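You operate a simulated robot arm through the tools that you are given. There is no shell and no other tool.

You run a simulated robot arm. Do the job below in one go: nothing can be reset, and whatever is moved stays where it is left.

Task
Band the wound white spool and start the grey one on the winder.
Fine: cord lever to OFF, white spool on the black disc, press the BAND pad; grey spool on the orange turntable, lever to FEED. The other spools stay. Where these are worked on the way, their far stop is far enough and under half their travel is too little: cord lever.

Only the result counts: the job must be done as asked and must still hold three seconds after the hand-in. Knocking over, shifting, dropping, spilling or breaking anything else fails it.

Robot
A 6-joint arm with a two-finger parallel gripper, fixed in place. Base frame: the origin is on the floor under the middle of its stand, x ahead of it, y to its left, z up; the work surface is at about z = 812. Units: mm, degrees, N and s.
It reaches about 1347 mm from its shoulder. Its first joint turns from -166.0 to 166.0 degrees. Payload 3.91 kg.
The tool frame sits at the grasp point between the pads (the TCP): z along the fingers, y along the line on which they close. The tips reach 30 mm beyond it. Largest opening 110 mm; finger width 20, thickness 10; the body of the gripper, 48 by 112 mm, starts 55 mm behind the TCP.
Orientation is that of the tool frame in the base frame, as [roll, pitch, yaw] about the fixed x, y, z axes, in that order (R = Rz(yaw) Ry(pitch) Rx(roll)). With the fingers straight down and closing along the base's y, the tool's x points along the base's -x, its y along +y and its z along -z.

Tools
- The arm moves only by the tool servo_tool. Its argument "series" is a list of rows, each a list of 7 numbers: the shift along the tool's x, y, z in mm, then the turn, a rotation vector about the tool's x, y, z in degrees, then the finger opening in mm, from 0 to 110. In form: [[x, y, z, rx, ry, rz, claw], ...]. A call has 1 to 20 rows; each row is the pose to reach, as a shift and turn from the pose commanded when the call began, along the tool's axes at that moment. Rows are played at 5 a second. More than 50 mm and 8.6 degrees between two rows, or a gripper value outside its range, and nothing of the call is played. A pose out of reach is approached as far as the arm can. The call stops where the force on the tool passes 40 N (or 10 N more than at its start, if that is more) or the arm is blocked; 0.2 s more then pass. The fingers move at their own pace (about 108 mm/s each) and stop on an object; they squeeze with about 35 N. The grip force told is the motor's: it shows also when the fingers shut on nothing. Time passes only in rows, and 0.2 s behind the last, so rows that repeat a pose let the fingers close. The reply holds the time, the measured pose of the TCP, the force on the tool along the base axes, the opening and the grip force, in the units named above and with some noise, with the torque about the TCP (base axes, N m) and any sound that the robot's microphone picked up.
- Cameras (640 x 400 px; columns grow to the right, rows downward): "scene" is fixed at [218.5, -508.8, 1569.7]; the picture's right is [0.40, -0.92, 0.00], its down [-0.66, -0.29, -0.69] and it looks along [0.63, 0.28, -0.72] (base axes); focal length 342 px, centre (320, 200). "wrist" rides on the gripper at [72, 17, -103] in the tool frame; the picture's right is [-0.23, 0.97, 0.00], its down [-0.76, -0.18, -0.62] and it looks along [-0.61, -0.14, 0.78] (tool axes); focal length 222 px, centre (320, 200). There is no depth. A picture from a camera that has moved, and an enlarged one, comes with that camera's place and axes in the base frame and with its lens. The place of the scene camera against the robot may be out by one fixed shift of up to 12 mm in any direction.
- camera(camera): a new picture of that camera. The clock stands still meanwhile.
- close_up(camera, box): a new picture of the part [left, top, right, bottom] of that camera's present view, enlarged. The clock stands still meanwhile.
- close_job(): hands the job in; it is judged then, once.

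Places have to be worked out from the pictures, the camera data and where the tool is seen. Open the gripper and draw the arm clear of the work before you hand the job in, unless the task says otherwise.

The tools are called after "Emit:" as name(argument=value, ...) on one line, values as JSON. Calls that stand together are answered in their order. servo_tool: Moves the arm, as the interface text tells. Its arguments: {"type":"object","properties":{"series":{"type":"array","items":{"type":"array","items":{"type":"number"}}}},"required":["series"]} The other tools are called the same way: camera (camera) takes a picture; close_up (camera, box) takes an enlarged picture of a part of a camera's view; close_job () hands the job in.

At the start:

```text
time: 0.0
position: [733.7, -103.4, 1194.0]
tool_rot: [179.9, 0.0, 180.0]
wrist_force: [0.1, -0.2, 0.1]
ft_torque: [0.01, -0.02, 0.01]
gripper_width: 110.1
grasp_force: 0.0
```

scene: 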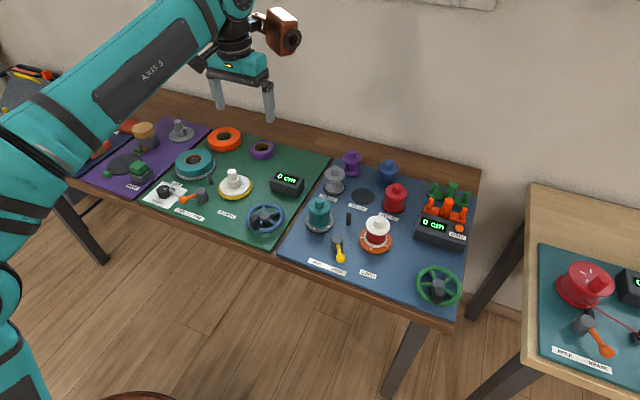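
wrist: 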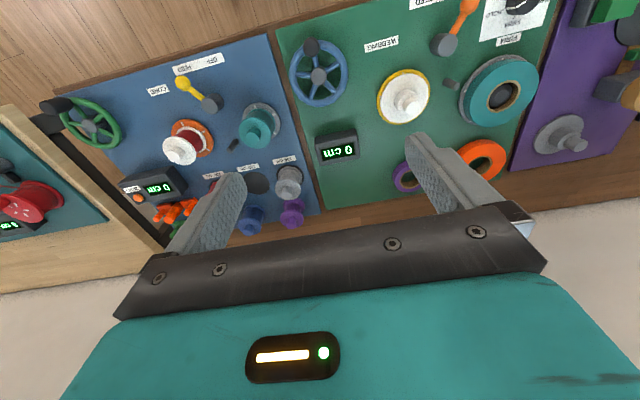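

I'll look closer at the blue board, where the white spool, orange turntable and black disc appear to be.

Emit:
close_up(camera="scene", box=[270, 140, 490, 320])

Emit:
close_up(camera="scene", box=[60, 100, 340, 270])

Emit:
close_up(camera="wrist", box=[30, 30, 330, 250])

```text
2.22 times, centred on (380, 230) of scene
camera zoom: at [218.5, -508.8, 1569.7], right [0.4, -0.92, 0.0], down [-0.66, -0.29, -0.69], along [0.63, 0.28, -0.72], focal length 761 px, centre (187, 133)
```

zoom: 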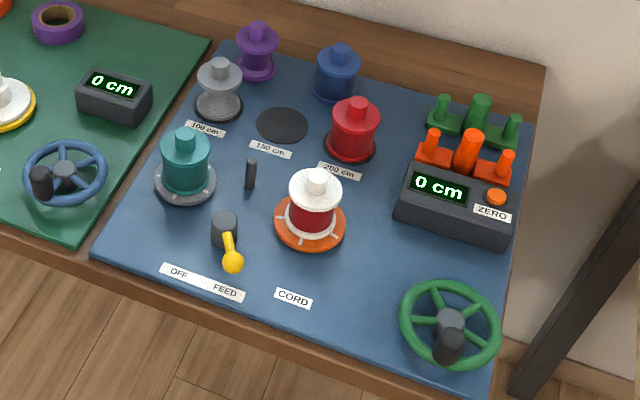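

```text
2.29 times, centred on (200, 185) of scene
camera zoom: at [218.5, -508.8, 1569.7], right [0.4, -0.92, 0.0], down [-0.66, -0.29, -0.69], along [0.63, 0.28, -0.72], focal length 782 px, centre (594, 234)
```

zoom: 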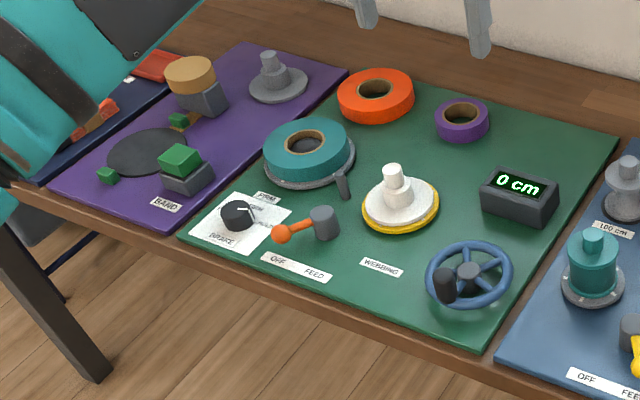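

```text
1.82 times, centred on (180, 140) of wrist
camera zoom: at [660.4, -85.0, 1297.1], right [0.23, 0.97, 0.0], down [0.76, -0.18, 0.62], along [0.61, -0.14, -0.78], focal length 404 px, centre (574, 309)
```

zoom: 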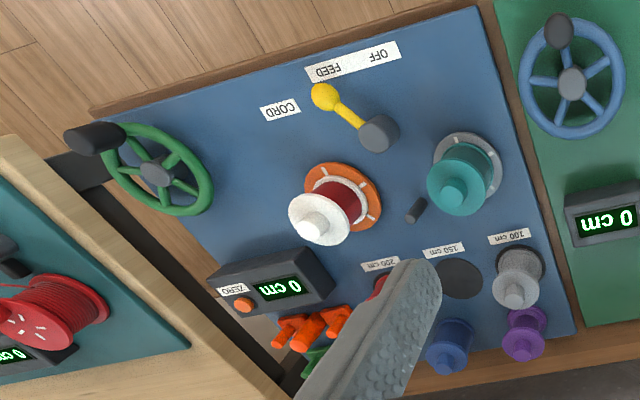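

The wound white spool (dark red cord) sits on the orange turntable with the yellow cord lever at FEED; the grey spool is at "100 cm", and the bander (black disc, green BAND pad) is on the purple board. I'll move the wrist camera over the blue board for more accurate positions, staying high.

Emit:
servo_tool(series=[[16, -32, 12, 0, 0, 0, 110], [32, -65, 24, 0, 0, 0, 110], [49, -97, 36, 0, 0, 0, 110], [65, -130, 48, 0, 0, 0, 110], [81, -162, 60, 0, 0, 0, 110], [98, -195, 72, 0, 0, 0, 110], [114, -227, 84, 0, 0, 0, 110], [114, -227, 84, 0, 0, 0, 110]])

Emit:
camera(camera="wrist")

Emit:
camera(camera="scene")

```text
time: 1.8
position: [619.6, -327.6, 1111.7]
tool_rot: [180.0, 0.0, 180.0]
wrist_force: [-0.3, 0.0, -0.6]
ft_torque: [0.0, 0.0, 0.01]
gripper_width: 110.0
grasp_force: 0.1
```

```text
taken
camera wrist: at [546.8, -310.6, 1214.5], right [0.23, 0.97, 0.0], down [0.76, -0.18, 0.62], along [0.61, -0.14, -0.78], focal length 222 px, centre (320, 200)
```

wrist: 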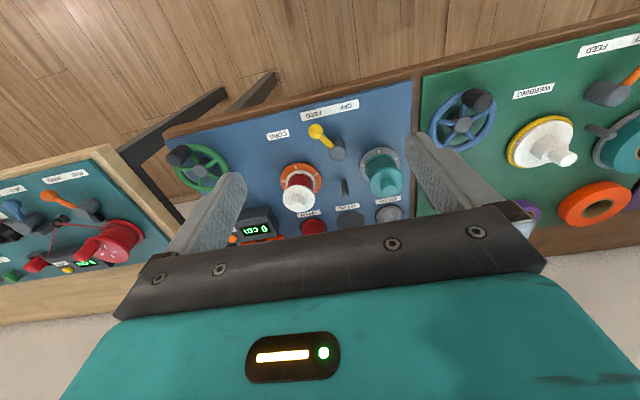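

```text
taken
```

scene: 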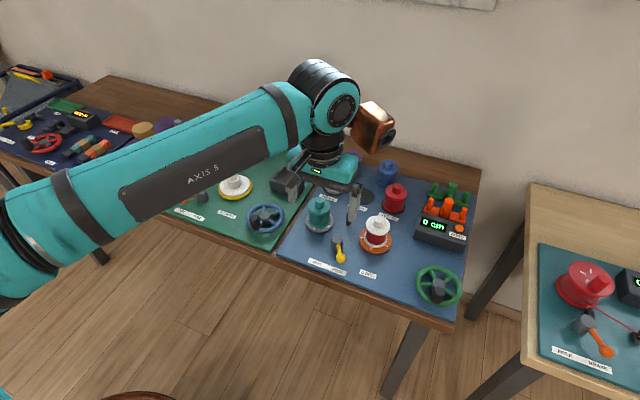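

Now an enlarged view of the blue board from the wrist.

Emit:
close_up(camera="wrist", box=[220, 90, 430, 240])

Emit:
close_up(camera="scene", box=[300, 180, 400, 280])

Emit:
close_up(camera="scene", box=[0, 60, 200, 200])

```text
2.67 times, centred on (325, 165) of wrist
camera zoom: at [546.8, -310.6, 1214.5], right [0.23, 0.97, 0.0], down [0.76, -0.18, 0.62], along [0.61, -0.14, -0.78], focal length 592 px, centre (307, 293)
```

zoom: 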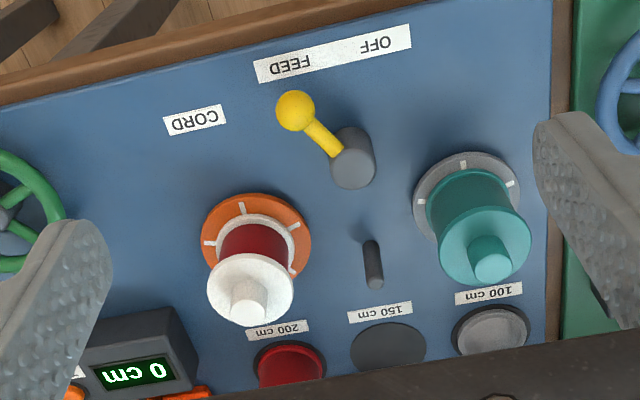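

```text
4.00 times, centred on (350, 230) of scene
camera zoom: at [218.5, -508.8, 1569.7], right [0.4, -0.92, 0.0], down [-0.66, -0.29, -0.69], along [0.63, 0.28, -0.72], focal length 1369 px, centre (200, 80)
```

zoom: 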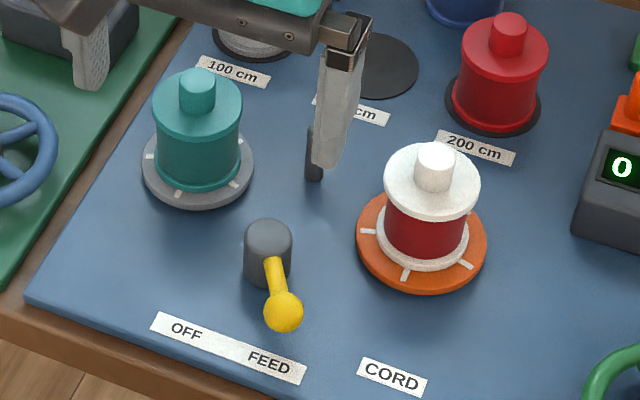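

```text
2.86 times, centred on (100, 130) of scene
camera zoom: at [218.5, -508.8, 1569.7], right [0.4, -0.92, 0.0], down [-0.66, -0.29, -0.69], along [0.63, 0.28, -0.72], focal length 978 px, centre (949, 400)
```

zoom: 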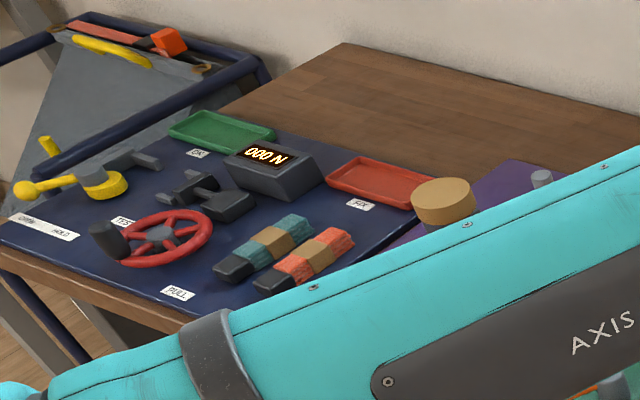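

Wrist rays put the lever hub near (727, -322) and the yellow ball near (687, -351, ~846); OFF should be mirrored at y≈-293. I'll move above the ball with the fingers 60 mm apart to straddle it, then check before going down.

Emit:
servo_tool(series=[[-17, -6, 40, 0, 0, 0, 90], [-34, -12, 80, 0, 0, 0, 60], [-50, -18, 120, 0, 0, 0, 60], [-67, -24, 160, 0, 0, 0, 60], [-67, -24, 190, 0, 0, 0, 60], [-67, -24, 190, 0, 0, 0, 60]])

Emit:
camera(camera="wrist")

Emit:
close_up(camera="scene", box=[270, 160, 430, 280])

```text
time: 3.2
position: [686.9, -353.8, 918.5]
tool_rot: [180.0, 0.1, 179.9]
wrist_force: [0.0, -0.1, -0.2]
ft_torque: [0.0, -0.01, 0.03]
gripper_width: 60.1
grasp_force: 0.1
```

```text
taken
camera wrist: at [614.2, -337.5, 1021.9], right [0.23, 0.97, 0.0], down [0.76, -0.18, 0.62], along [0.61, -0.14, -0.78], focal length 222 px, centre (320, 200)
```

wrist: 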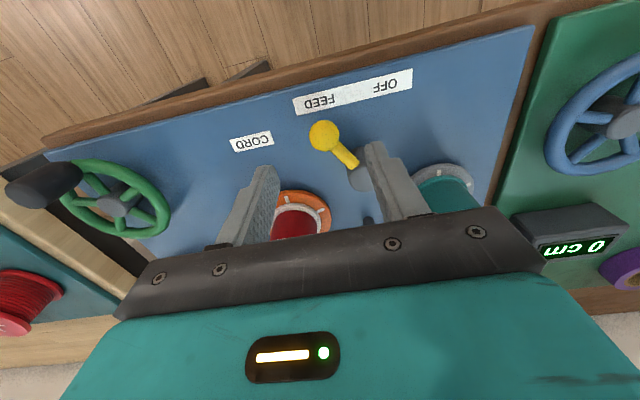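

```text
3.33 times, centred on (350, 220) of scene
camera zoom: at [218.5, -508.8, 1569.7], right [0.4, -0.92, 0.0], down [-0.66, -0.29, -0.69], along [0.63, 0.28, -0.72], focal length 1141 px, centre (220, 133)
```

zoom: 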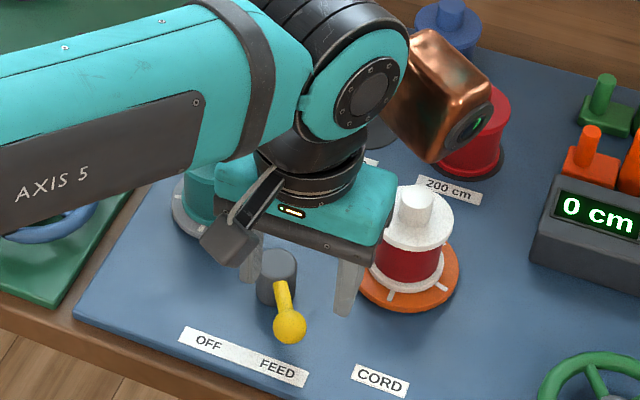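

The ball reads (686, -352), centred between the fingers. I'll descend so the tips are below the ball's centre (TCP z≈855).

Emit:
servo_tool(series=[[0, 2, 20, 0, 0, 0, 60], [0, 2, 40, 0, 0, 0, 60], [0, 2, 63, 0, 0, 0, 60], [0, 2, 63, 0, 0, 0, 60]])

Emit:
camera(camera="wrist")

Emit:
close_up(camera="scene", box=[290, 180, 430, 280])

```text
time: 4.2
position: [685.9, -350.7, 857.1]
tool_rot: [-180.0, 0.0, -180.0]
wrist_force: [0.2, -0.5, 0.3]
ft_torque: [0.0, -0.01, 0.02]
gripper_width: 60.1
grasp_force: 0.2
```

```text
taken
camera wrist: at [612.7, -334.1, 959.9], right [0.23, 0.97, 0.0], down [0.76, -0.18, 0.62], along [0.61, -0.14, -0.78], focal length 222 px, centre (320, 200)
```

wrist: 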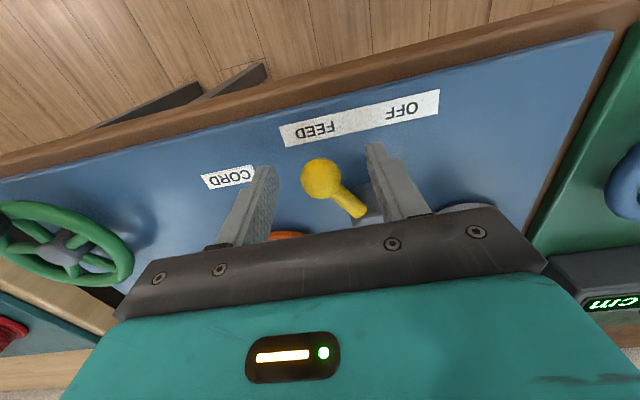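

```text
4.00 times, centred on (360, 230) of scene
camera zoom: at [218.5, -508.8, 1569.7], right [0.4, -0.92, 0.0], down [-0.66, -0.29, -0.69], along [0.63, 0.28, -0.72], focal length 1369 px, centre (160, 80)
```

zoom: 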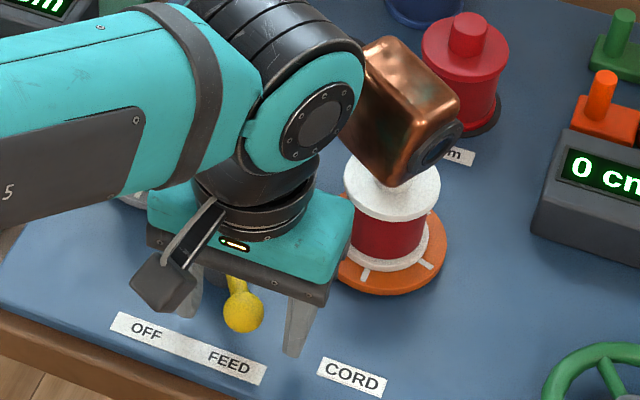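

The ball is between the fingers at TCP height 857. Now I push it along its arc toward OFF with the -y finger.

Emit:
servo_tool(series=[[0, 12, 0, 0, 0, 0, 60], [2, 20, 0, 0, 0, 0, 60], [5, 26, 0, 0, 0, 0, 60], [8, 35, 0, 0, 0, 0, 60], [9.5, 44, 0, 0, 0, 0, 60], [9, 53, 0, 0, 0, 0, 60], [7, 62, 0, 0, 0, 0, 60], [3.5, 71, 0, 0, 0, 0, 60], [3.5, 71, 0, 0, 0, 0, 60]])

Emit:
camera(camera="wrist")

Emit:
close_up(camera="scene", box=[290, 180, 430, 280])

```text
time: 6.2
position: [683.6, -280.2, 856.9]
tool_rot: [-180.0, 0.0, -179.9]
wrist_force: [0.0, -0.6, -0.4]
ft_torque: [-0.01, 0.0, -0.02]
gripper_width: 59.9
grasp_force: 0.0
```

```text
taken
camera wrist: at [609.8, -262.6, 960.7], right [0.23, 0.97, 0.0], down [0.76, -0.18, 0.62], along [0.61, -0.14, -0.78], focal length 222 px, centre (320, 200)
```

wrist: 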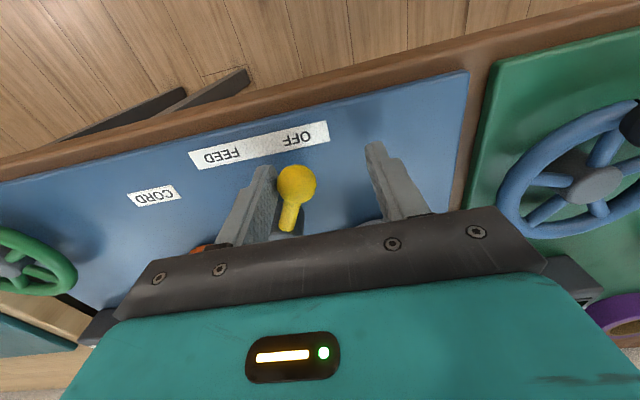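

```text
4.00 times, centred on (360, 230) of scene
camera zoom: at [218.5, -508.8, 1569.7], right [0.4, -0.92, 0.0], down [-0.66, -0.29, -0.69], along [0.63, 0.28, -0.72], focal length 1369 px, centre (160, 80)
```

zoom: 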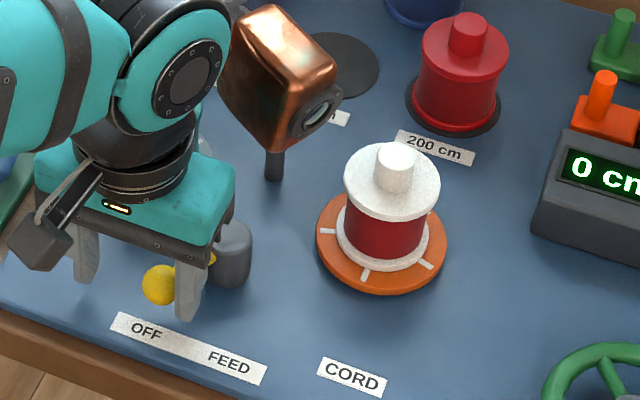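

The lever follows with almost no force; the ball is now near (683, -295). I'll keep pushing along the arc in small steps to find the OFF stop.

Emit:
servo_tool(series=[[-1.5, 3, 0, 0, 0, 0, 60], [-3.5, 6, 0, 0, 0, 0, 60], [-6, 9, 0, 0, 0, 0, 60], [-6, 9, 0, 0, 0, 0, 60]])

Emit:
camera(camera="wrist")

```text
time: 7.2
position: [688.9, -272.3, 856.4]
tool_rot: [-180.0, 0.0, 179.9]
wrist_force: [-15.0, -15.2, 0.1]
ft_torque: [-0.21, 0.25, -0.62]
gripper_width: 67.8
grasp_force: 7.6
```

```text
taken
camera wrist: at [614.9, -254.4, 960.6], right [0.23, 0.97, 0.0], down [0.76, -0.18, 0.62], along [0.61, -0.14, -0.78], focal length 222 px, centre (320, 200)
```

wrist: 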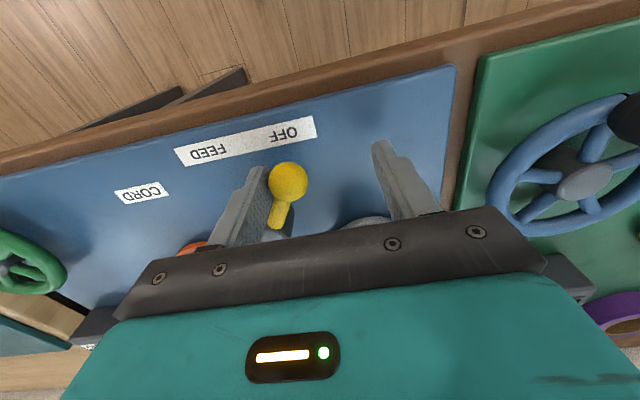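

Resistance of ~15 N with the ball at (687, -292), mirrored from FEED: that's the OFF stop. I'll back off and lift clear, then check.

Emit:
servo_tool(series=[[4, -10, 0, 0, 0, 0, 60], [4, -20, 0, 0, 0, 0, 60], [4, -20, -40, 0, 0, 0, 60], [4, -20, -80, 0, 0, 0, 60], [4, -20, -120, 0, 0, 0, 60], [30, -20, -160, 0, 0, 0, 60], [60, -20, -200, 0, 0, 0, 60], [60, -20, -200, 0, 0, 0, 60]])

Emit:
camera(camera="wrist")

Emit:
close_up(camera="scene", box=[270, 130, 490, 320])

```text
time: 9.0
position: [631.2, -289.6, 1057.2]
tool_rot: [-179.9, 0.0, 179.9]
wrist_force: [0.4, -0.1, -0.6]
ft_torque: [0.0, 0.03, 0.01]
gripper_width: 60.0
grasp_force: 0.0
```

```text
taken
camera wrist: at [557.4, -272.7, 1159.9], right [0.23, 0.97, 0.0], down [0.76, -0.18, 0.62], along [0.61, -0.14, -0.78], focal length 222 px, centre (320, 200)
```

wrist: 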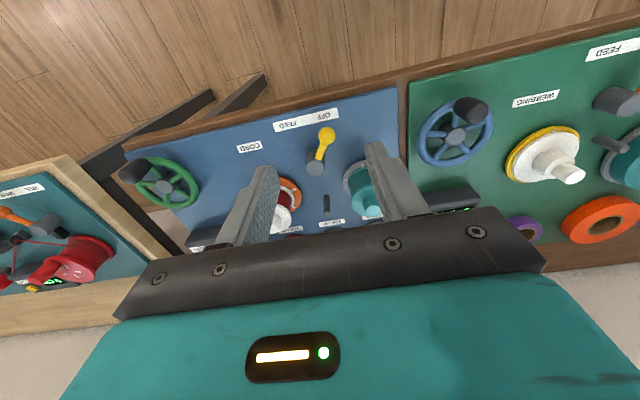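

```text
2.11 times, centred on (380, 225) of scene
camera zoom: at [218.5, -508.8, 1569.7], right [0.4, -0.92, 0.0], down [-0.66, -0.29, -0.69], along [0.63, 0.28, -0.72], focal length 721 px, centre (194, 147)
```

zoom: 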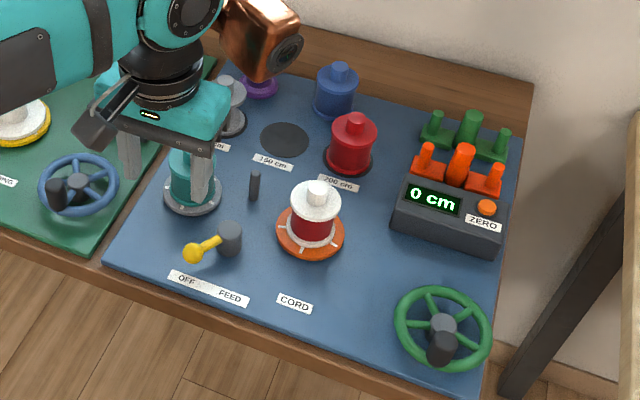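

Lever is at OFF and stays there. Now I'll swing over to survey the purple bander board before picking up the spool.

Emit:
servo_tool(series=[[4, 44, -4, 0, 0, 0, 60], [8, 88, -8, 0, 0, 0, 60], [12, 132, -12, 0, 0, 0, 60], [16, 176, -16, 0, 0, 0, 60], [20, 220, -20, 0, 0, 0, 60], [24, 264, -24, 0, 0, 0, 60], [28, 308, -28, 0, 0, 0, 60], [32, 352, -32, 0, 0, 0, 60], [36, 396, -36, 0, 0, 0, 60], [40, 440, -40, 0, 0, 0, 60], [44, 484, -44, 0, 0, 0, 60], [48, 528, -48, 0, 0, 0, 60], [52, 572, -52, 0, 0, 0, 60], [56, 616, -56, 0, 0, 0, 60], [60, 660, -60, 0, 0, 0, 60], [64, 704, -64, 0, 0, 0, 60], [68, 748, -68, 0, 0, 0, 60], [71, 790, -73, 0, 0, 0, 60], [71, 790, -73, 0, 0, 0, 60]])

Emit:
camera(camera="wrist")

Emit:
camera(camera="scene")

```text
time: 13.0
position: [558.4, 502.3, 1132.0]
tool_rot: [179.9, 0.0, 180.0]
wrist_force: [-0.1, 0.0, 0.4]
ft_torque: [0.02, -0.02, 0.02]
gripper_width: 59.9
grasp_force: 0.1
```

```text
taken
camera wrist: at [485.0, 519.4, 1234.7], right [0.23, 0.97, 0.0], down [0.76, -0.18, 0.62], along [0.61, -0.14, -0.78], focal length 222 px, centre (320, 200)
```

wrist: 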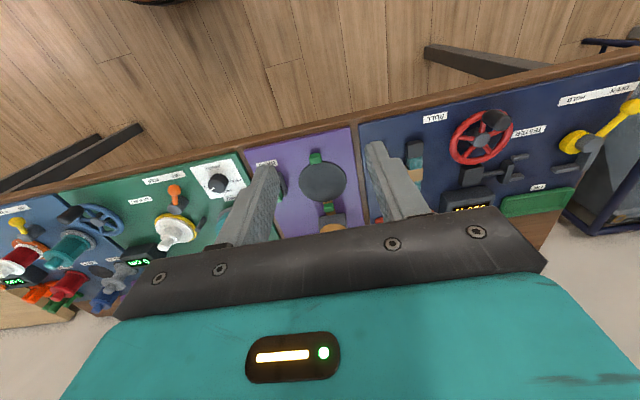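

```text
taken
```

scene: 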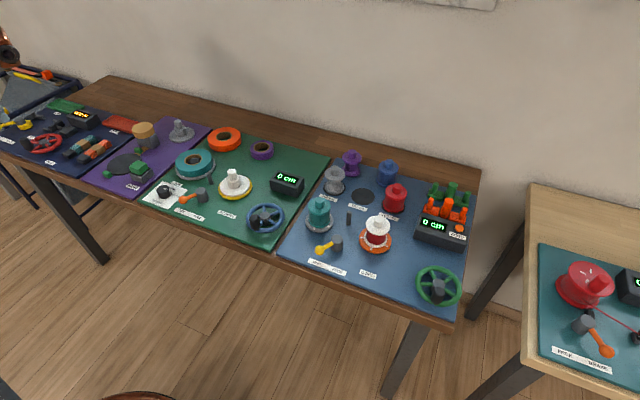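

The scene view is unobstructed now; enlarging the purple board in both views.

Emit:
close_up(camera="wrist", box=[235, 110, 395, 240])

Emit:
close_up(camera="scene", box=[80, 100, 220, 200])

Emit:
close_up(camera="scene", box=[290, 140, 430, 280])

```text
3.08 times, centred on (315, 175) of wrist
camera zoom: at [485.0, 519.4, 1234.7], right [0.23, 0.97, 0.0], down [0.76, -0.18, 0.62], along [0.61, -0.14, -0.78], focal length 684 px, centre (335, 277)
```

zoom: 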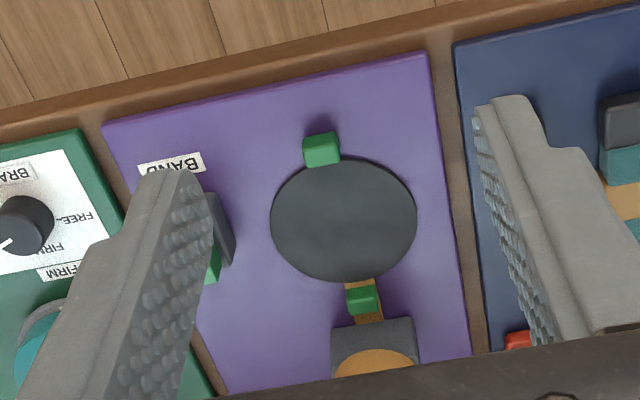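

```text
4.00 times, centred on (150, 150) of scene
camera zoom: at [218.5, -508.8, 1569.7], right [0.4, -0.92, 0.0], down [-0.66, -0.29, -0.69], along [0.63, 0.28, -0.72], focal length 1369 px, centre (1000, 400)
```

zoom: 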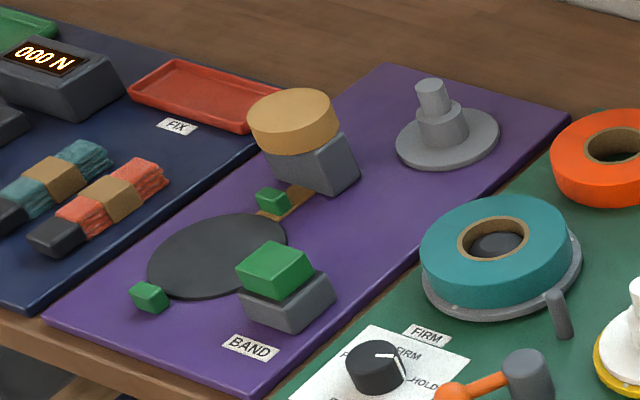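

```text
2.86 times, centred on (360, 210) of scene
camera zoom: at [218.5, -508.8, 1569.7], right [0.4, -0.92, 0.0], down [-0.66, -0.29, -0.69], along [0.63, 0.28, -0.72], focal length 978 px, centre (206, 171)
```

zoom: 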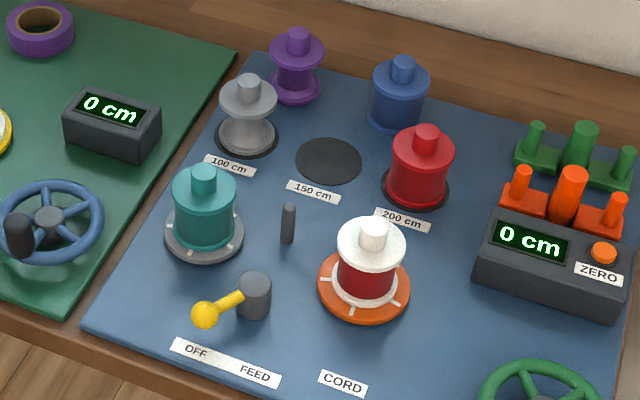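

The bander has a flat black disc with small green jaws on its near and far sides, a band strip from the brown roll, and the green BAND pad on a grey box. I'll move closer for precise disc and pad positions.

Emit:
servo_tool(series=[[-11, -16, 30, 0, 0, 0, 90], [-21, -31, 61, 0, 0, 0, 110], [-32, -46, 91, 0, 0, 0, 110], [-42, -62, 122, 0, 0, 0, 110], [-42, -62, 122, 0, 0, 0, 110]])

Emit:
camera(camera="wrist")

Emit:
close_up(camera="wrist", box=[200, 90, 440, 250])

```text
time: 14.2
position: [599.7, 438.2, 1006.2]
tool_rot: [-180.0, -0.1, 180.0]
wrist_force: [-0.4, -0.8, 0.2]
ft_torque: [0.03, 0.0, -0.01]
gripper_width: 110.1
grasp_force: 0.0
```

```text
taken
camera wrist: at [526.6, 455.3, 1109.8], right [0.23, 0.97, 0.0], down [0.76, -0.18, 0.62], along [0.61, -0.14, -0.78], focal length 222 px, centre (320, 200)
```

wrist: 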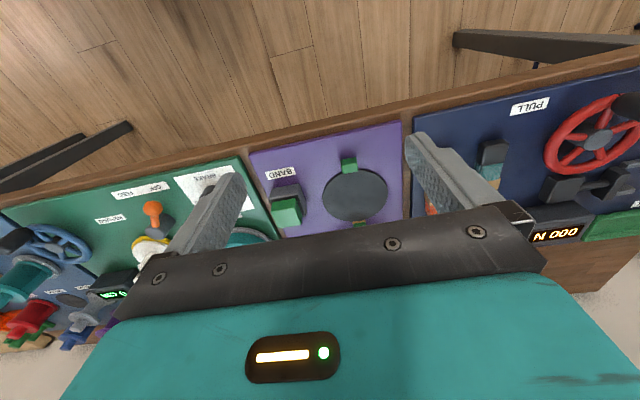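

```text
2.50 times, centred on (320, 170) of wrist
camera zoom: at [526.6, 455.3, 1109.8], right [0.23, 0.97, 0.0], down [0.76, -0.18, 0.62], along [0.61, -0.14, -0.78], focal length 555 px, centre (320, 275)
```

zoom: 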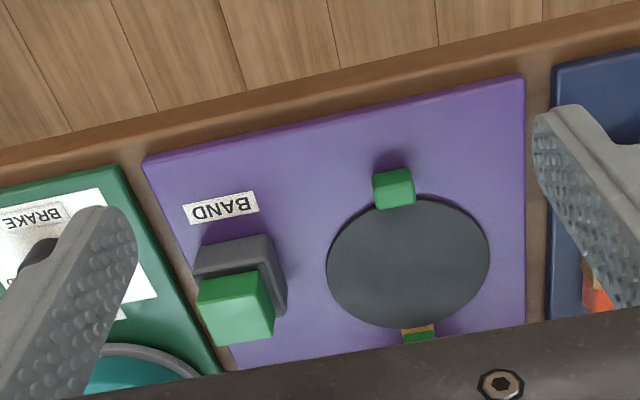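

Disc centre works out to about (759, 461), pad top about (740, 353, ~863). Now I lift and swing back to the orange turntable to fetch the white spool.

Emit:
servo_tool(series=[[0, 0, -47, 0, 0, 0, 110], [0, 0, -94, 0, 0, 0, 110], [-5, -47, -94, 0, 0, 0, 110], [-10, -94, -94, 0, 0, 0, 110], [-15, -141, -94, 0, 0, 0, 110], [-21, -188, -94, 0, 0, 0, 110], [-26, -235, -94, 0, 0, 0, 110], [-31, -282, -94, 0, 0, 0, 110], [-36, -329, -94, 0, 0, 0, 110], [-42, -376, -94, 0, 0, 0, 110], [-47, -423, -94, 0, 0, 0, 110], [-52, -470, -94, 0, 0, 0, 110], [-57, -517, -94, 0, 0, 0, 110], [-62, -564, -94, 0, 0, 0, 110], [-68, -611, -94, 0, 0, 0, 110], [-73, -658, -94, 0, 0, 0, 110], [-78, -705, -94, 0, 0, 0, 110], [-83, -752, -94, 0, 0, 0, 110], [-88, -799, -94, 0, 0, 0, 110], [-94, -847, -94, 0, 0, 0, 110]])

Emit:
servo_tool(series=[[0, 0, 40, 0, 0, 0, 80], [0, 0, 60, 0, 0, 0, 60], [0, 0, 60, 0, 0, 0, 60]])

Emit:
camera(camera="wrist")

Emit:
close_up(camera="scene", box=[290, 140, 430, 280])

```text
time: 18.4
position: [691.0, -409.6, 1101.0]
tool_rot: [-179.8, 0.1, 180.0]
wrist_force: [0.1, 0.6, 0.6]
ft_torque: [-0.08, -0.05, 0.0]
gripper_width: 109.8
grasp_force: 0.1
```

```text
time: 19.2
position: [692.9, -409.9, 1040.2]
tool_rot: [180.0, 0.0, -180.0]
wrist_force: [0.5, 0.1, -0.2]
ft_torque: [-0.01, 0.03, -0.01]
gripper_width: 59.7
grasp_force: 0.0
```

```text
taken
camera wrist: at [620.0, -391.9, 1143.4], right [0.23, 0.97, 0.0], down [0.76, -0.18, 0.62], along [0.61, -0.14, -0.78], focal length 222 px, centre (320, 200)
```

wrist: 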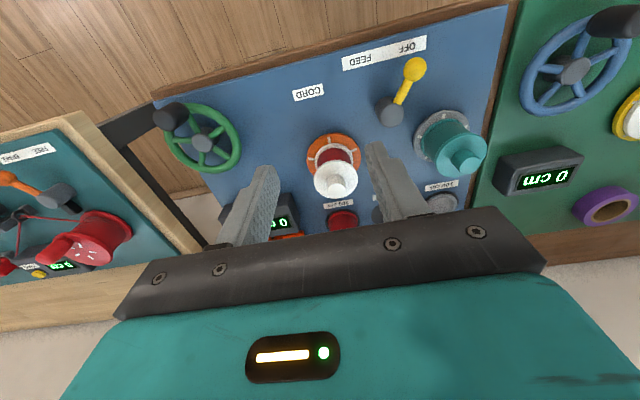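

```text
2.86 times, centred on (360, 210) of scene
camera zoom: at [218.5, -508.8, 1569.7], right [0.4, -0.92, 0.0], down [-0.66, -0.29, -0.69], along [0.63, 0.28, -0.72], focal length 978 px, centre (206, 171)
```

zoom: 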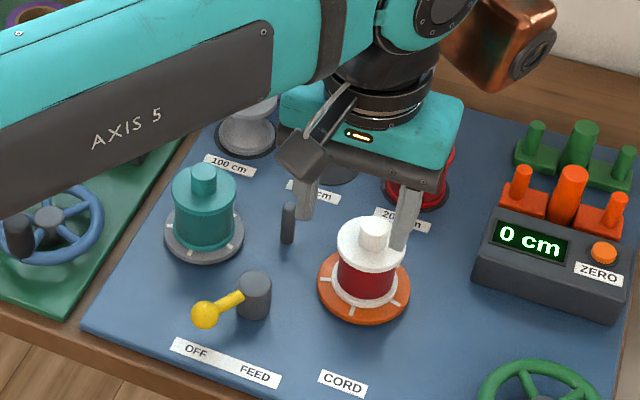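

Emit:
close_up(camera="wrist", box=[280, 110, 400, 220])

```text
3.64 times, centred on (340, 165) of wrist
camera zoom: at [620.0, -391.9, 1143.4], right [0.23, 0.97, 0.0], down [0.76, -0.18, 0.62], along [0.61, -0.14, -0.78], focal length 808 px, centre (247, 327)
```

zoom: 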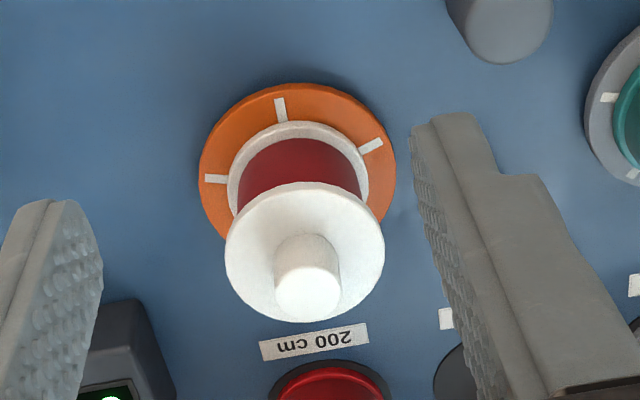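

The knob axis computes to (794.5, -410) with knob top ≈905 and flange top ≈881. I'll move over it and come down to just above gripping height.

Emit:
servo_tool(series=[[-35, 0, 10, 0, 0, 0, 50], [-70, 0, 20, 0, 0, 0, 50], [-101, 0, 35, 0, 0, 0, 50], [-101, 0, 65, 0, 0, 0, 50], [-101, 0, 95, 0, 0, 0, 50], [-101, 0, 110, 0, 0, 0, 50], [-101, 0, 110, 0, 0, 0, 50]])

Emit:
camera(camera="wrist")

Emit:
close_up(camera="scene", box=[310, 160, 450, 280])

```text
time: 20.8
position: [794.5, -410.7, 931.3]
tool_rot: [179.9, 0.0, 179.9]
wrist_force: [0.4, -0.1, 1.3]
ft_torque: [0.03, 0.0, -0.01]
gripper_width: 49.9
grasp_force: 0.1
```

```text
taken
camera wrist: at [721.0, -392.9, 1035.2], right [0.23, 0.97, 0.0], down [0.76, -0.18, 0.62], along [0.61, -0.14, -0.78], focal length 222 px, centre (320, 200)
```

wrist: 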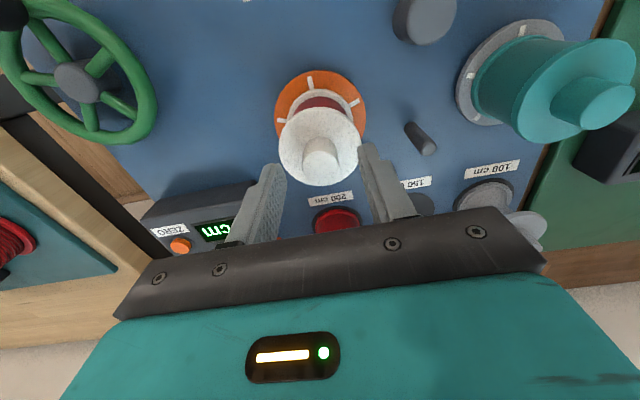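

```text
3.33 times, centred on (380, 220) of scene
camera zoom: at [218.5, -508.8, 1569.7], right [0.4, -0.92, 0.0], down [-0.66, -0.29, -0.69], along [0.63, 0.28, -0.72], focal length 1141 px, centre (120, 133)
```

zoom: 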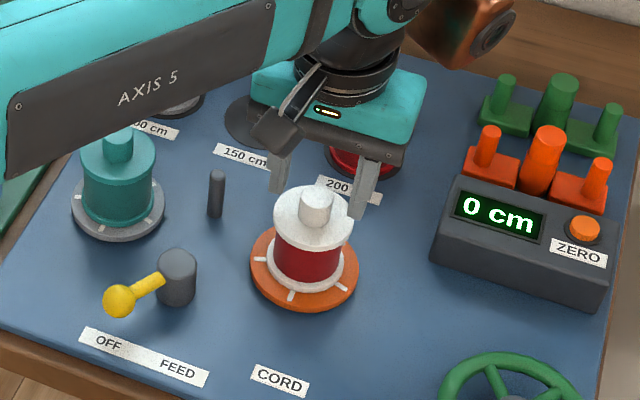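

Let me zoom in on the knob to confirm its alignment with the fingers.

Emit:
close_up(camera="wrist", box=[260, 60, 400, 200])

```text
2.86 times, centred on (330, 130) of wrist
camera zoom: at [721.0, -392.9, 1035.2], right [0.23, 0.97, 0.0], down [0.76, -0.18, 0.62], along [0.61, -0.14, -0.78], focal length 635 px, centre (291, 400)
```

zoom: 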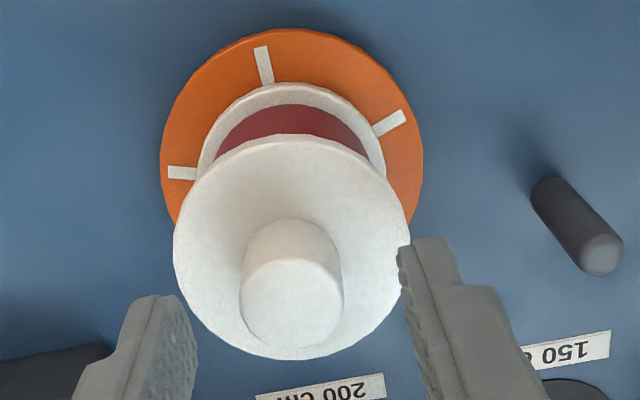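

Knob axis confirmed at (794.7, -410), right under the TCP. I descend to gripping height so the tips are just above the flange, watching force.

Emit:
servo_tool(series=[[0, 0, 8, 0, 0, 0, 50], [0, 0, 14, 0, 0, 0, 50], [0, 0, 17, 0, 0, 0, 50], [0, 0, 17, 0, 0, 0, 50]])

Emit:
close_up(camera="wrist", box=[250, 80, 410, 220])

Emit:
close_up(camera="scene", box=[340, 190, 410, 260])

```text
time: 21.8
position: [794.8, -410.1, 915.1]
tool_rot: [-180.0, 0.0, -179.9]
wrist_force: [-0.2, 0.3, 1.5]
ft_torque: [0.02, -0.03, 0.01]
gripper_width: 50.2
grasp_force: 0.1
```

```text
2.86 times, centred on (330, 150) of wrist
camera zoom: at [721.5, -393.8, 1017.8], right [0.23, 0.97, 0.0], down [0.76, -0.18, 0.62], along [0.61, -0.14, -0.78], focal length 635 px, centre (291, 343)
```

zoom: 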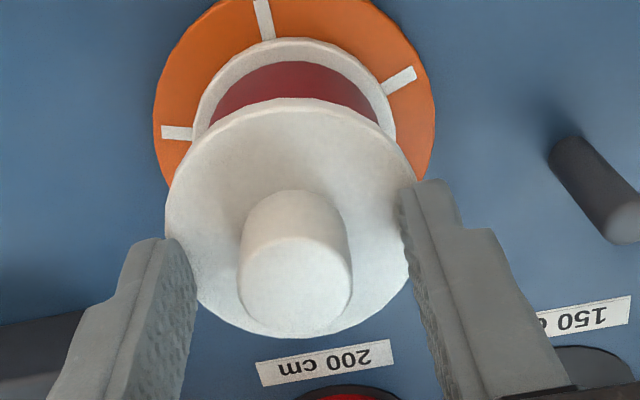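

```text
5.71 times, centred on (375, 225) of scene
camera zoom: at [218.5, -508.8, 1569.7], right [0.4, -0.92, 0.0], down [-0.66, -0.29, -0.69], along [0.63, 0.28, -0.72], focal length 1956 px, centre (6, 57)
```

zoom: 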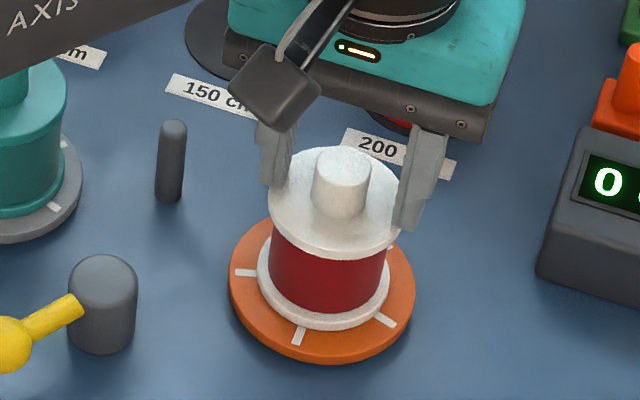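

Aligned and no contact yet. I'll lower 2 mm more and close on the knob.

Emit:
servo_tool(series=[[0, 0, 2, 0, 0, 0, 45], [0, 0, 2, 0, 0, 0, 35], [0, 0, 2, 0, 0, 0, 28], [0, 0, 2, 0, 0, 0, 22], [0, 0, 2, 0, 0, 0, 18], [0, 0, 2, 0, 0, 0, 15], [0, 0, 2, 0, 0, 0, 15]])

Emit:
close_up(camera="wrist", box=[250, 80, 410, 220])

```text
time: 23.4
position: [795.1, -410.7, 915.4]
tool_rot: [-179.9, 0.1, 179.9]
wrist_force: [8.7, 7.1, 38.7]
ft_torque: [0.48, -0.24, 0.03]
gripper_width: 24.2
grasp_force: 9.6
```

```text
2.86 times, centred on (330, 150) of wrist
camera zoom: at [721.2, -392.6, 1017.3], right [0.23, 0.97, 0.0], down [0.76, -0.18, 0.63], along [0.61, -0.14, -0.78], focal length 635 px, centre (291, 343)
```

zoom: 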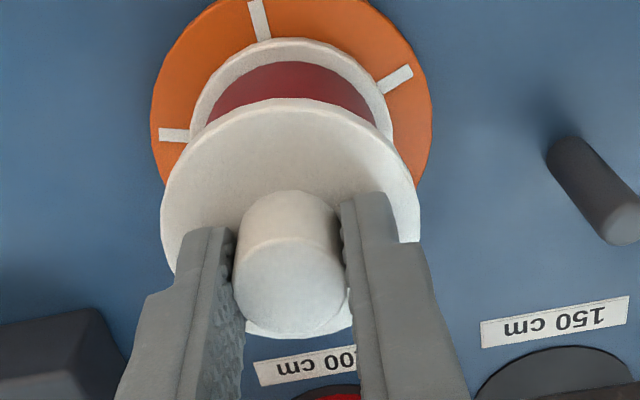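

The tips touched the flange (Fz ≈ 39 N), so its top is near z 885. I'll open slightly, raise 3.5 mm, and re-grip.

Emit:
servo_tool(series=[[0, 0, 0, 0, 0, 0, 32], [0, 0, -2, 0, 0, 0, 36], [0, 0, -3.5, 0, 0, 0, 36], [0, 0, -3.5, 0, 0, 0, 30], [0, 0, -3.5, 0, 0, 0, 24], [0, 0, -3.5, 0, 0, 0, 18], [0, 0, -3.5, 0, 0, 0, 14], [0, 0, -3.5, 0, 0, 0, 14], [0, 0, -3.5, 0, 0, 0, 14]])

Emit:
close_up(camera="wrist", box=[250, 80, 410, 220])

```text
time: 25.4
position: [793.7, -409.2, 915.5]
tool_rot: [-179.9, 0.0, 180.0]
wrist_force: [-0.1, 0.7, -0.1]
ft_torque: [0.05, 0.0, -0.03]
gripper_width: 22.8
grasp_force: 35.0
```

```text
2.86 times, centred on (330, 150) of wrist
camera zoom: at [721.7, -392.7, 1019.4], right [0.23, 0.97, 0.0], down [0.76, -0.18, 0.62], along [0.61, -0.14, -0.78], focal length 635 px, centre (291, 343)
```

zoom: 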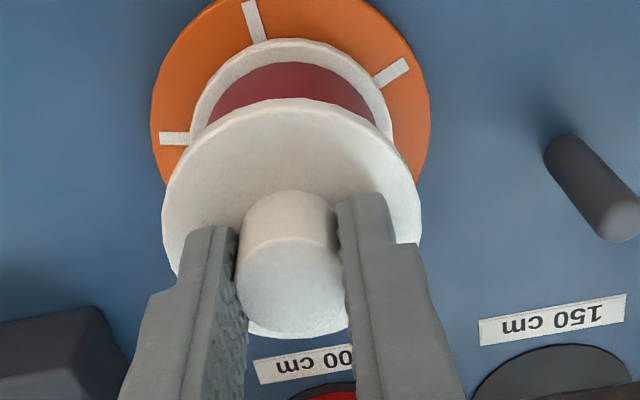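

Firm grip: 22.8 mm width, 35 N, no external force. Lifting straight up gently.

Emit:
servo_tool(series=[[0, 0, -5, 0, 0, 0, 14], [0, 0, -10, 0, 0, 0, 14], [0, 0, -20, 0, 0, 0, 14], [0, 0, -35, 0, 0, 0, 14], [0, 0, -60, 0, 0, 0, 14], [0, 0, -60, 0, 0, 0, 14]])

Emit:
close_up(camera="scene", box=[310, 130, 450, 280])

Emit:
camera(camera="wrist")

```text
time: 26.8
position: [793.0, -410.7, 977.2]
tool_rot: [-180.0, 0.0, 179.9]
wrist_force: [0.1, 0.2, -0.6]
ft_torque: [0.0, -0.05, 0.01]
gripper_width: 22.6
grasp_force: 35.0
```

```text
2.67 times, centred on (380, 205) of scene
camera zoom: at [218.5, -508.8, 1569.7], right [0.4, -0.92, 0.0], down [-0.66, -0.29, -0.69], along [0.63, 0.28, -0.72], focal length 913 px, centre (160, 187)
```

zoom: 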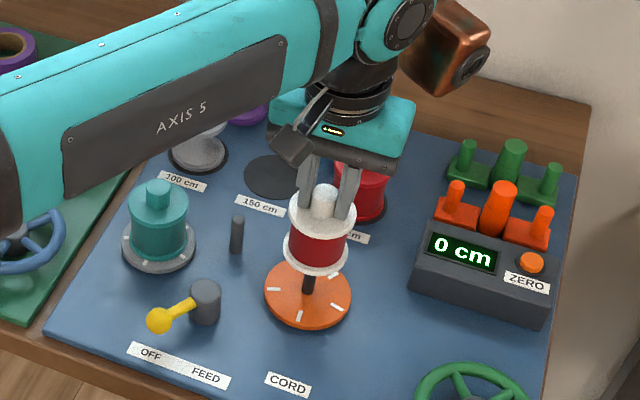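

```text
taken
camera wrist: at [720.7, -392.8, 1079.7], right [0.23, 0.97, 0.0], down [0.76, -0.18, 0.62], along [0.61, -0.14, -0.78], focal length 222 px, centre (320, 200)
```

wrist: 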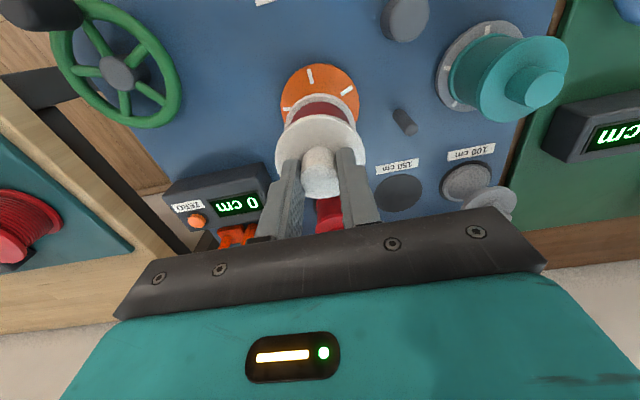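

The spool is lifted cleanly; the turntable has a dark spindle that was inside it. I'll lift further to clear the spindle and carry the spool toward the bander at moderate speed.

Emit:
servo_tool(series=[[0, 0, -30, 0, 0, 0, 14], [0, 0, -60, 0, 0, 0, 14], [0, 0, -95, 0, 0, 0, 14], [1, 30, -95, 0, 0, 0, 14], [2, 60, -95, 0, 0, 0, 14], [3, 90, -95, 0, 0, 0, 14], [4, 120, -95, 0, 0, 0, 14], [5, 150, -95, 0, 0, 0, 14], [6, 180, -95, 0, 0, 0, 14], [7, 210, -95, 0, 0, 0, 14], [8, 240, -95, 0, 0, 0, 14], [9, 270, -95, 0, 0, 0, 14], [10, 300, -95, 0, 0, 0, 14], [11, 330, -95, 0, 0, 0, 14], [12, 360, -95, 0, 0, 0, 14], [13, 390, -95, 0, 0, 0, 14], [14, 420, -95, 0, 0, 0, 14], [15, 450, -95, 0, 0, 0, 14], [16, 480, -95, 0, 0, 0, 14]])

Emit:
close_up(camera="scene", box=[310, 160, 450, 280])

Emit:
camera(camera="scene")

```text
time: 30.8
position: [779.7, 69.7, 1069.4]
tool_rot: [-180.0, 0.0, 179.9]
wrist_force: [0.8, 0.0, -1.5]
ft_torque: [-0.01, 0.02, -0.01]
gripper_width: 22.8
grasp_force: 34.7
```

```text
3.33 times, centred on (380, 220) of scene
camera zoom: at [218.5, -508.8, 1569.7], right [0.4, -0.92, 0.0], down [-0.66, -0.29, -0.69], along [0.63, 0.28, -0.72], focal length 1141 px, centre (120, 133)
```

zoom: 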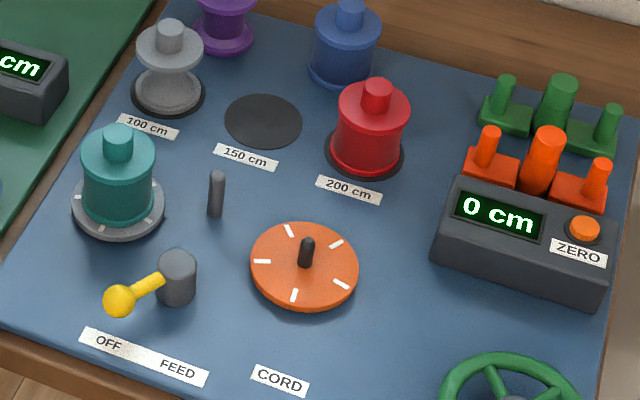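

```text
taken
```

scene: 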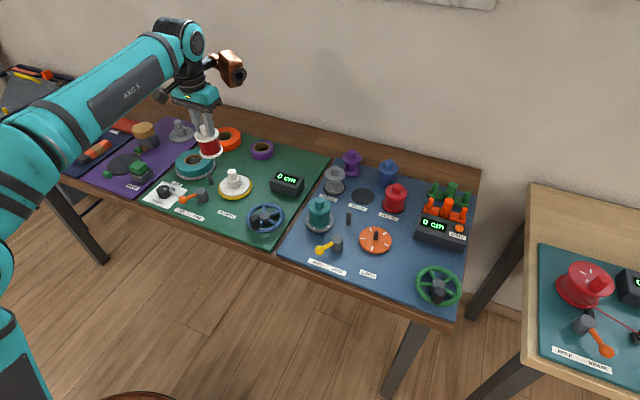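

Spool carried intact; the spindle pin on the orange turntable is short. Continuing to above the black disc.

Emit:
servo_tool(series=[[2, 30, 0, 0, 0, 0, 14], [3, 60, 0, 0, 0, 0, 14], [5, 90, 0, 0, 0, 0, 14], [6, 120, 0, 0, 0, 0, 14], [8, 150, 0, 0, 0, 0, 14], [9, 180, 0, 0, 0, 0, 14], [11, 210, 0, 0, 0, 0, 14], [13, 240, 0, 0, 0, 0, 14], [14, 270, 0, 0, 0, 0, 14], [16, 300, 0, 0, 0, 0, 14], [17, 330, 0, 0, 0, 0, 14], [19, 360, 0, 0, 0, 0, 14], [20, 391, 0, 0, 0, 0, 14], [20, 391, 30, 0, 0, 0, 14], [20, 391, 60, 0, 0, 0, 14], [20, 391, 80, 0, 0, 0, 14], [20, 391, 80, 0, 0, 0, 14]])

Emit:
camera(camera="wrist")

Emit:
close_up(camera="scene", box=[80, 80, 220, 200])

```text
time: 34.4
position: [759.7, 460.1, 992.1]
tool_rot: [-180.0, -0.1, 180.0]
wrist_force: [0.1, -0.2, -0.6]
ft_torque: [-0.01, -0.01, -0.03]
gripper_width: 22.6
grasp_force: 35.4
```

```text
taken
camera wrist: at [686.8, 477.9, 1094.4], right [0.23, 0.97, 0.0], down [0.76, -0.18, 0.62], along [0.61, -0.14, -0.78], focal length 222 px, centre (320, 200)
```

wrist: 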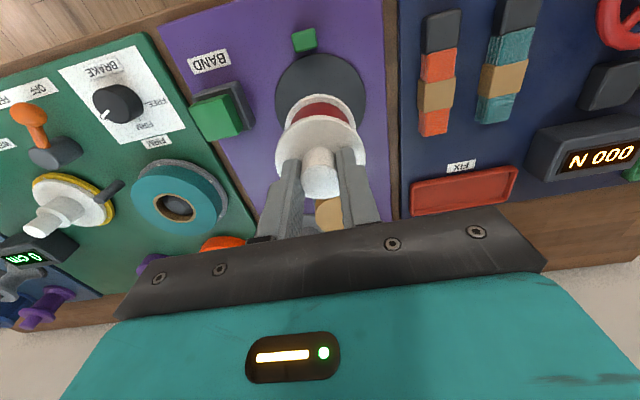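

```text
3.33 times, centred on (150, 140) of scene
camera zoom: at [218.5, -508.8, 1569.7], right [0.4, -0.92, 0.0], down [-0.66, -0.29, -0.69], along [0.63, 0.28, -0.72], focal length 1141 px, centre (887, 400)
```

zoom: 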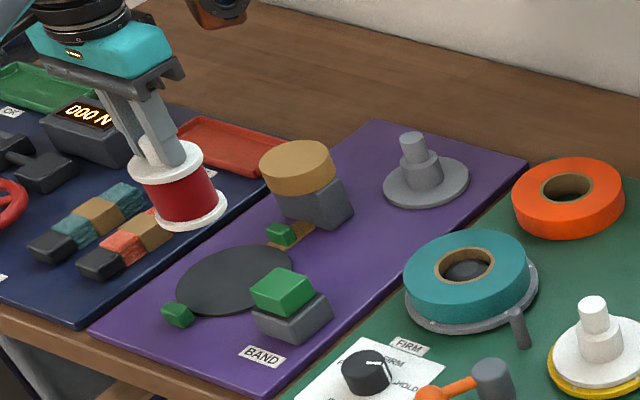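

I'll zoom in on the disc and spool to fine-tune centring before lowering.

Emit:
close_up(camera="wrist", box=[250, 20, 390, 160])

```text
2.86 times, centred on (320, 90) of wrist
camera zoom: at [686.8, 477.9, 1094.4], right [0.23, 0.97, 0.0], down [0.76, -0.18, 0.62], along [0.61, -0.14, -0.78], focal length 635 px, centre (320, 514)
```

zoom: 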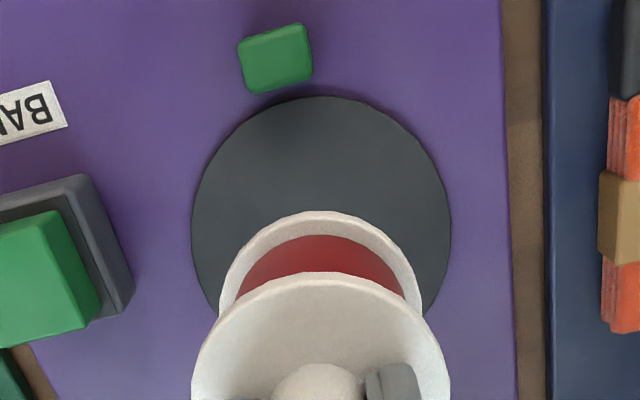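

Fitting the disc edge gives a centre of about (763.5, 460.5). I'll shift 3.5 mm forward and lower to just above the expected contact height.

Emit:
servo_tool(series=[[-3.5, 0.4, 0, 0, 0, 0, 14], [-3.5, 0.4, 25, 0, 0, 0, 14], [-3.5, 0.4, 50, 0, 0, 0, 14], [-3.5, 0.4, 68, 0, 0, 0, 14], [-3.5, 0.4, 76, 0, 0, 0, 14], [-3.5, 0.4, 76, 0, 0, 0, 14]])

Emit:
close_up(camera="wrist", box=[230, 40, 410, 200])

Emit:
close_up(camera="scene", box=[80, 100, 180, 200])

```text
time: 35.8
position: [762.8, 461.4, 914.5]
tool_rot: [180.0, 0.0, -180.0]
wrist_force: [0.9, -0.1, -1.3]
ft_torque: [0.01, 0.03, -0.03]
gripper_width: 22.7
grasp_force: 34.8
```

```text
2.50 times, centred on (320, 120) of wrist
camera zoom: at [690.3, 478.3, 1018.5], right [0.23, 0.97, 0.0], down [0.76, -0.18, 0.62], along [0.61, -0.14, -0.78], focal length 555 px, centre (320, 400)
```

zoom: 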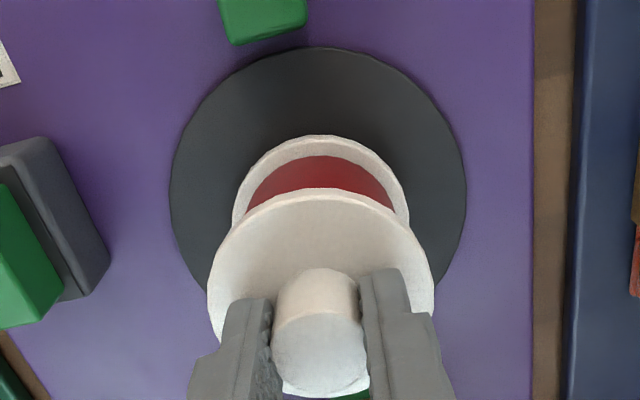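

```text
4.00 times, centred on (130, 150) of scene
camera zoom: at [218.5, -508.8, 1569.7], right [0.4, -0.92, 0.0], down [-0.66, -0.29, -0.69], along [0.63, 0.28, -0.72], focal length 1369 px, centre (1080, 400)
```

zoom: 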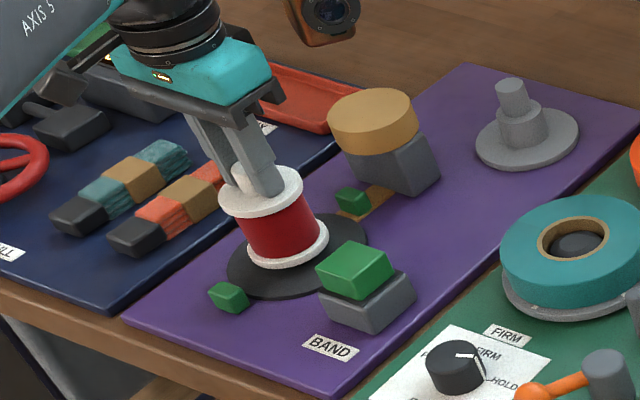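

The spool hovers ~10 mm above the disc and is within ~2 mm of its centre (764, 460). I'll nudge 1.5 mm forward and lower in small steps until contact.

Emit:
servo_tool(series=[[-1.5, -0.5, 2, 0, 0, 0, 14], [-1.5, -0.5, 4, 0, 0, 0, 14], [-1.5, -0.5, 6, 0, 0, 0, 14], [-1.5, -0.5, 7, 0, 0, 0, 14], [-1.5, -0.5, 7, 0, 0, 0, 14]])

```text
time: 37.0
position: [763.5, 461.1, 908.9]
tool_rot: [180.0, 0.0, -179.9]
wrist_force: [-0.6, 0.1, -0.3]
ft_torque: [-0.02, 0.02, 0.03]
gripper_width: 22.7
grasp_force: 35.1
```

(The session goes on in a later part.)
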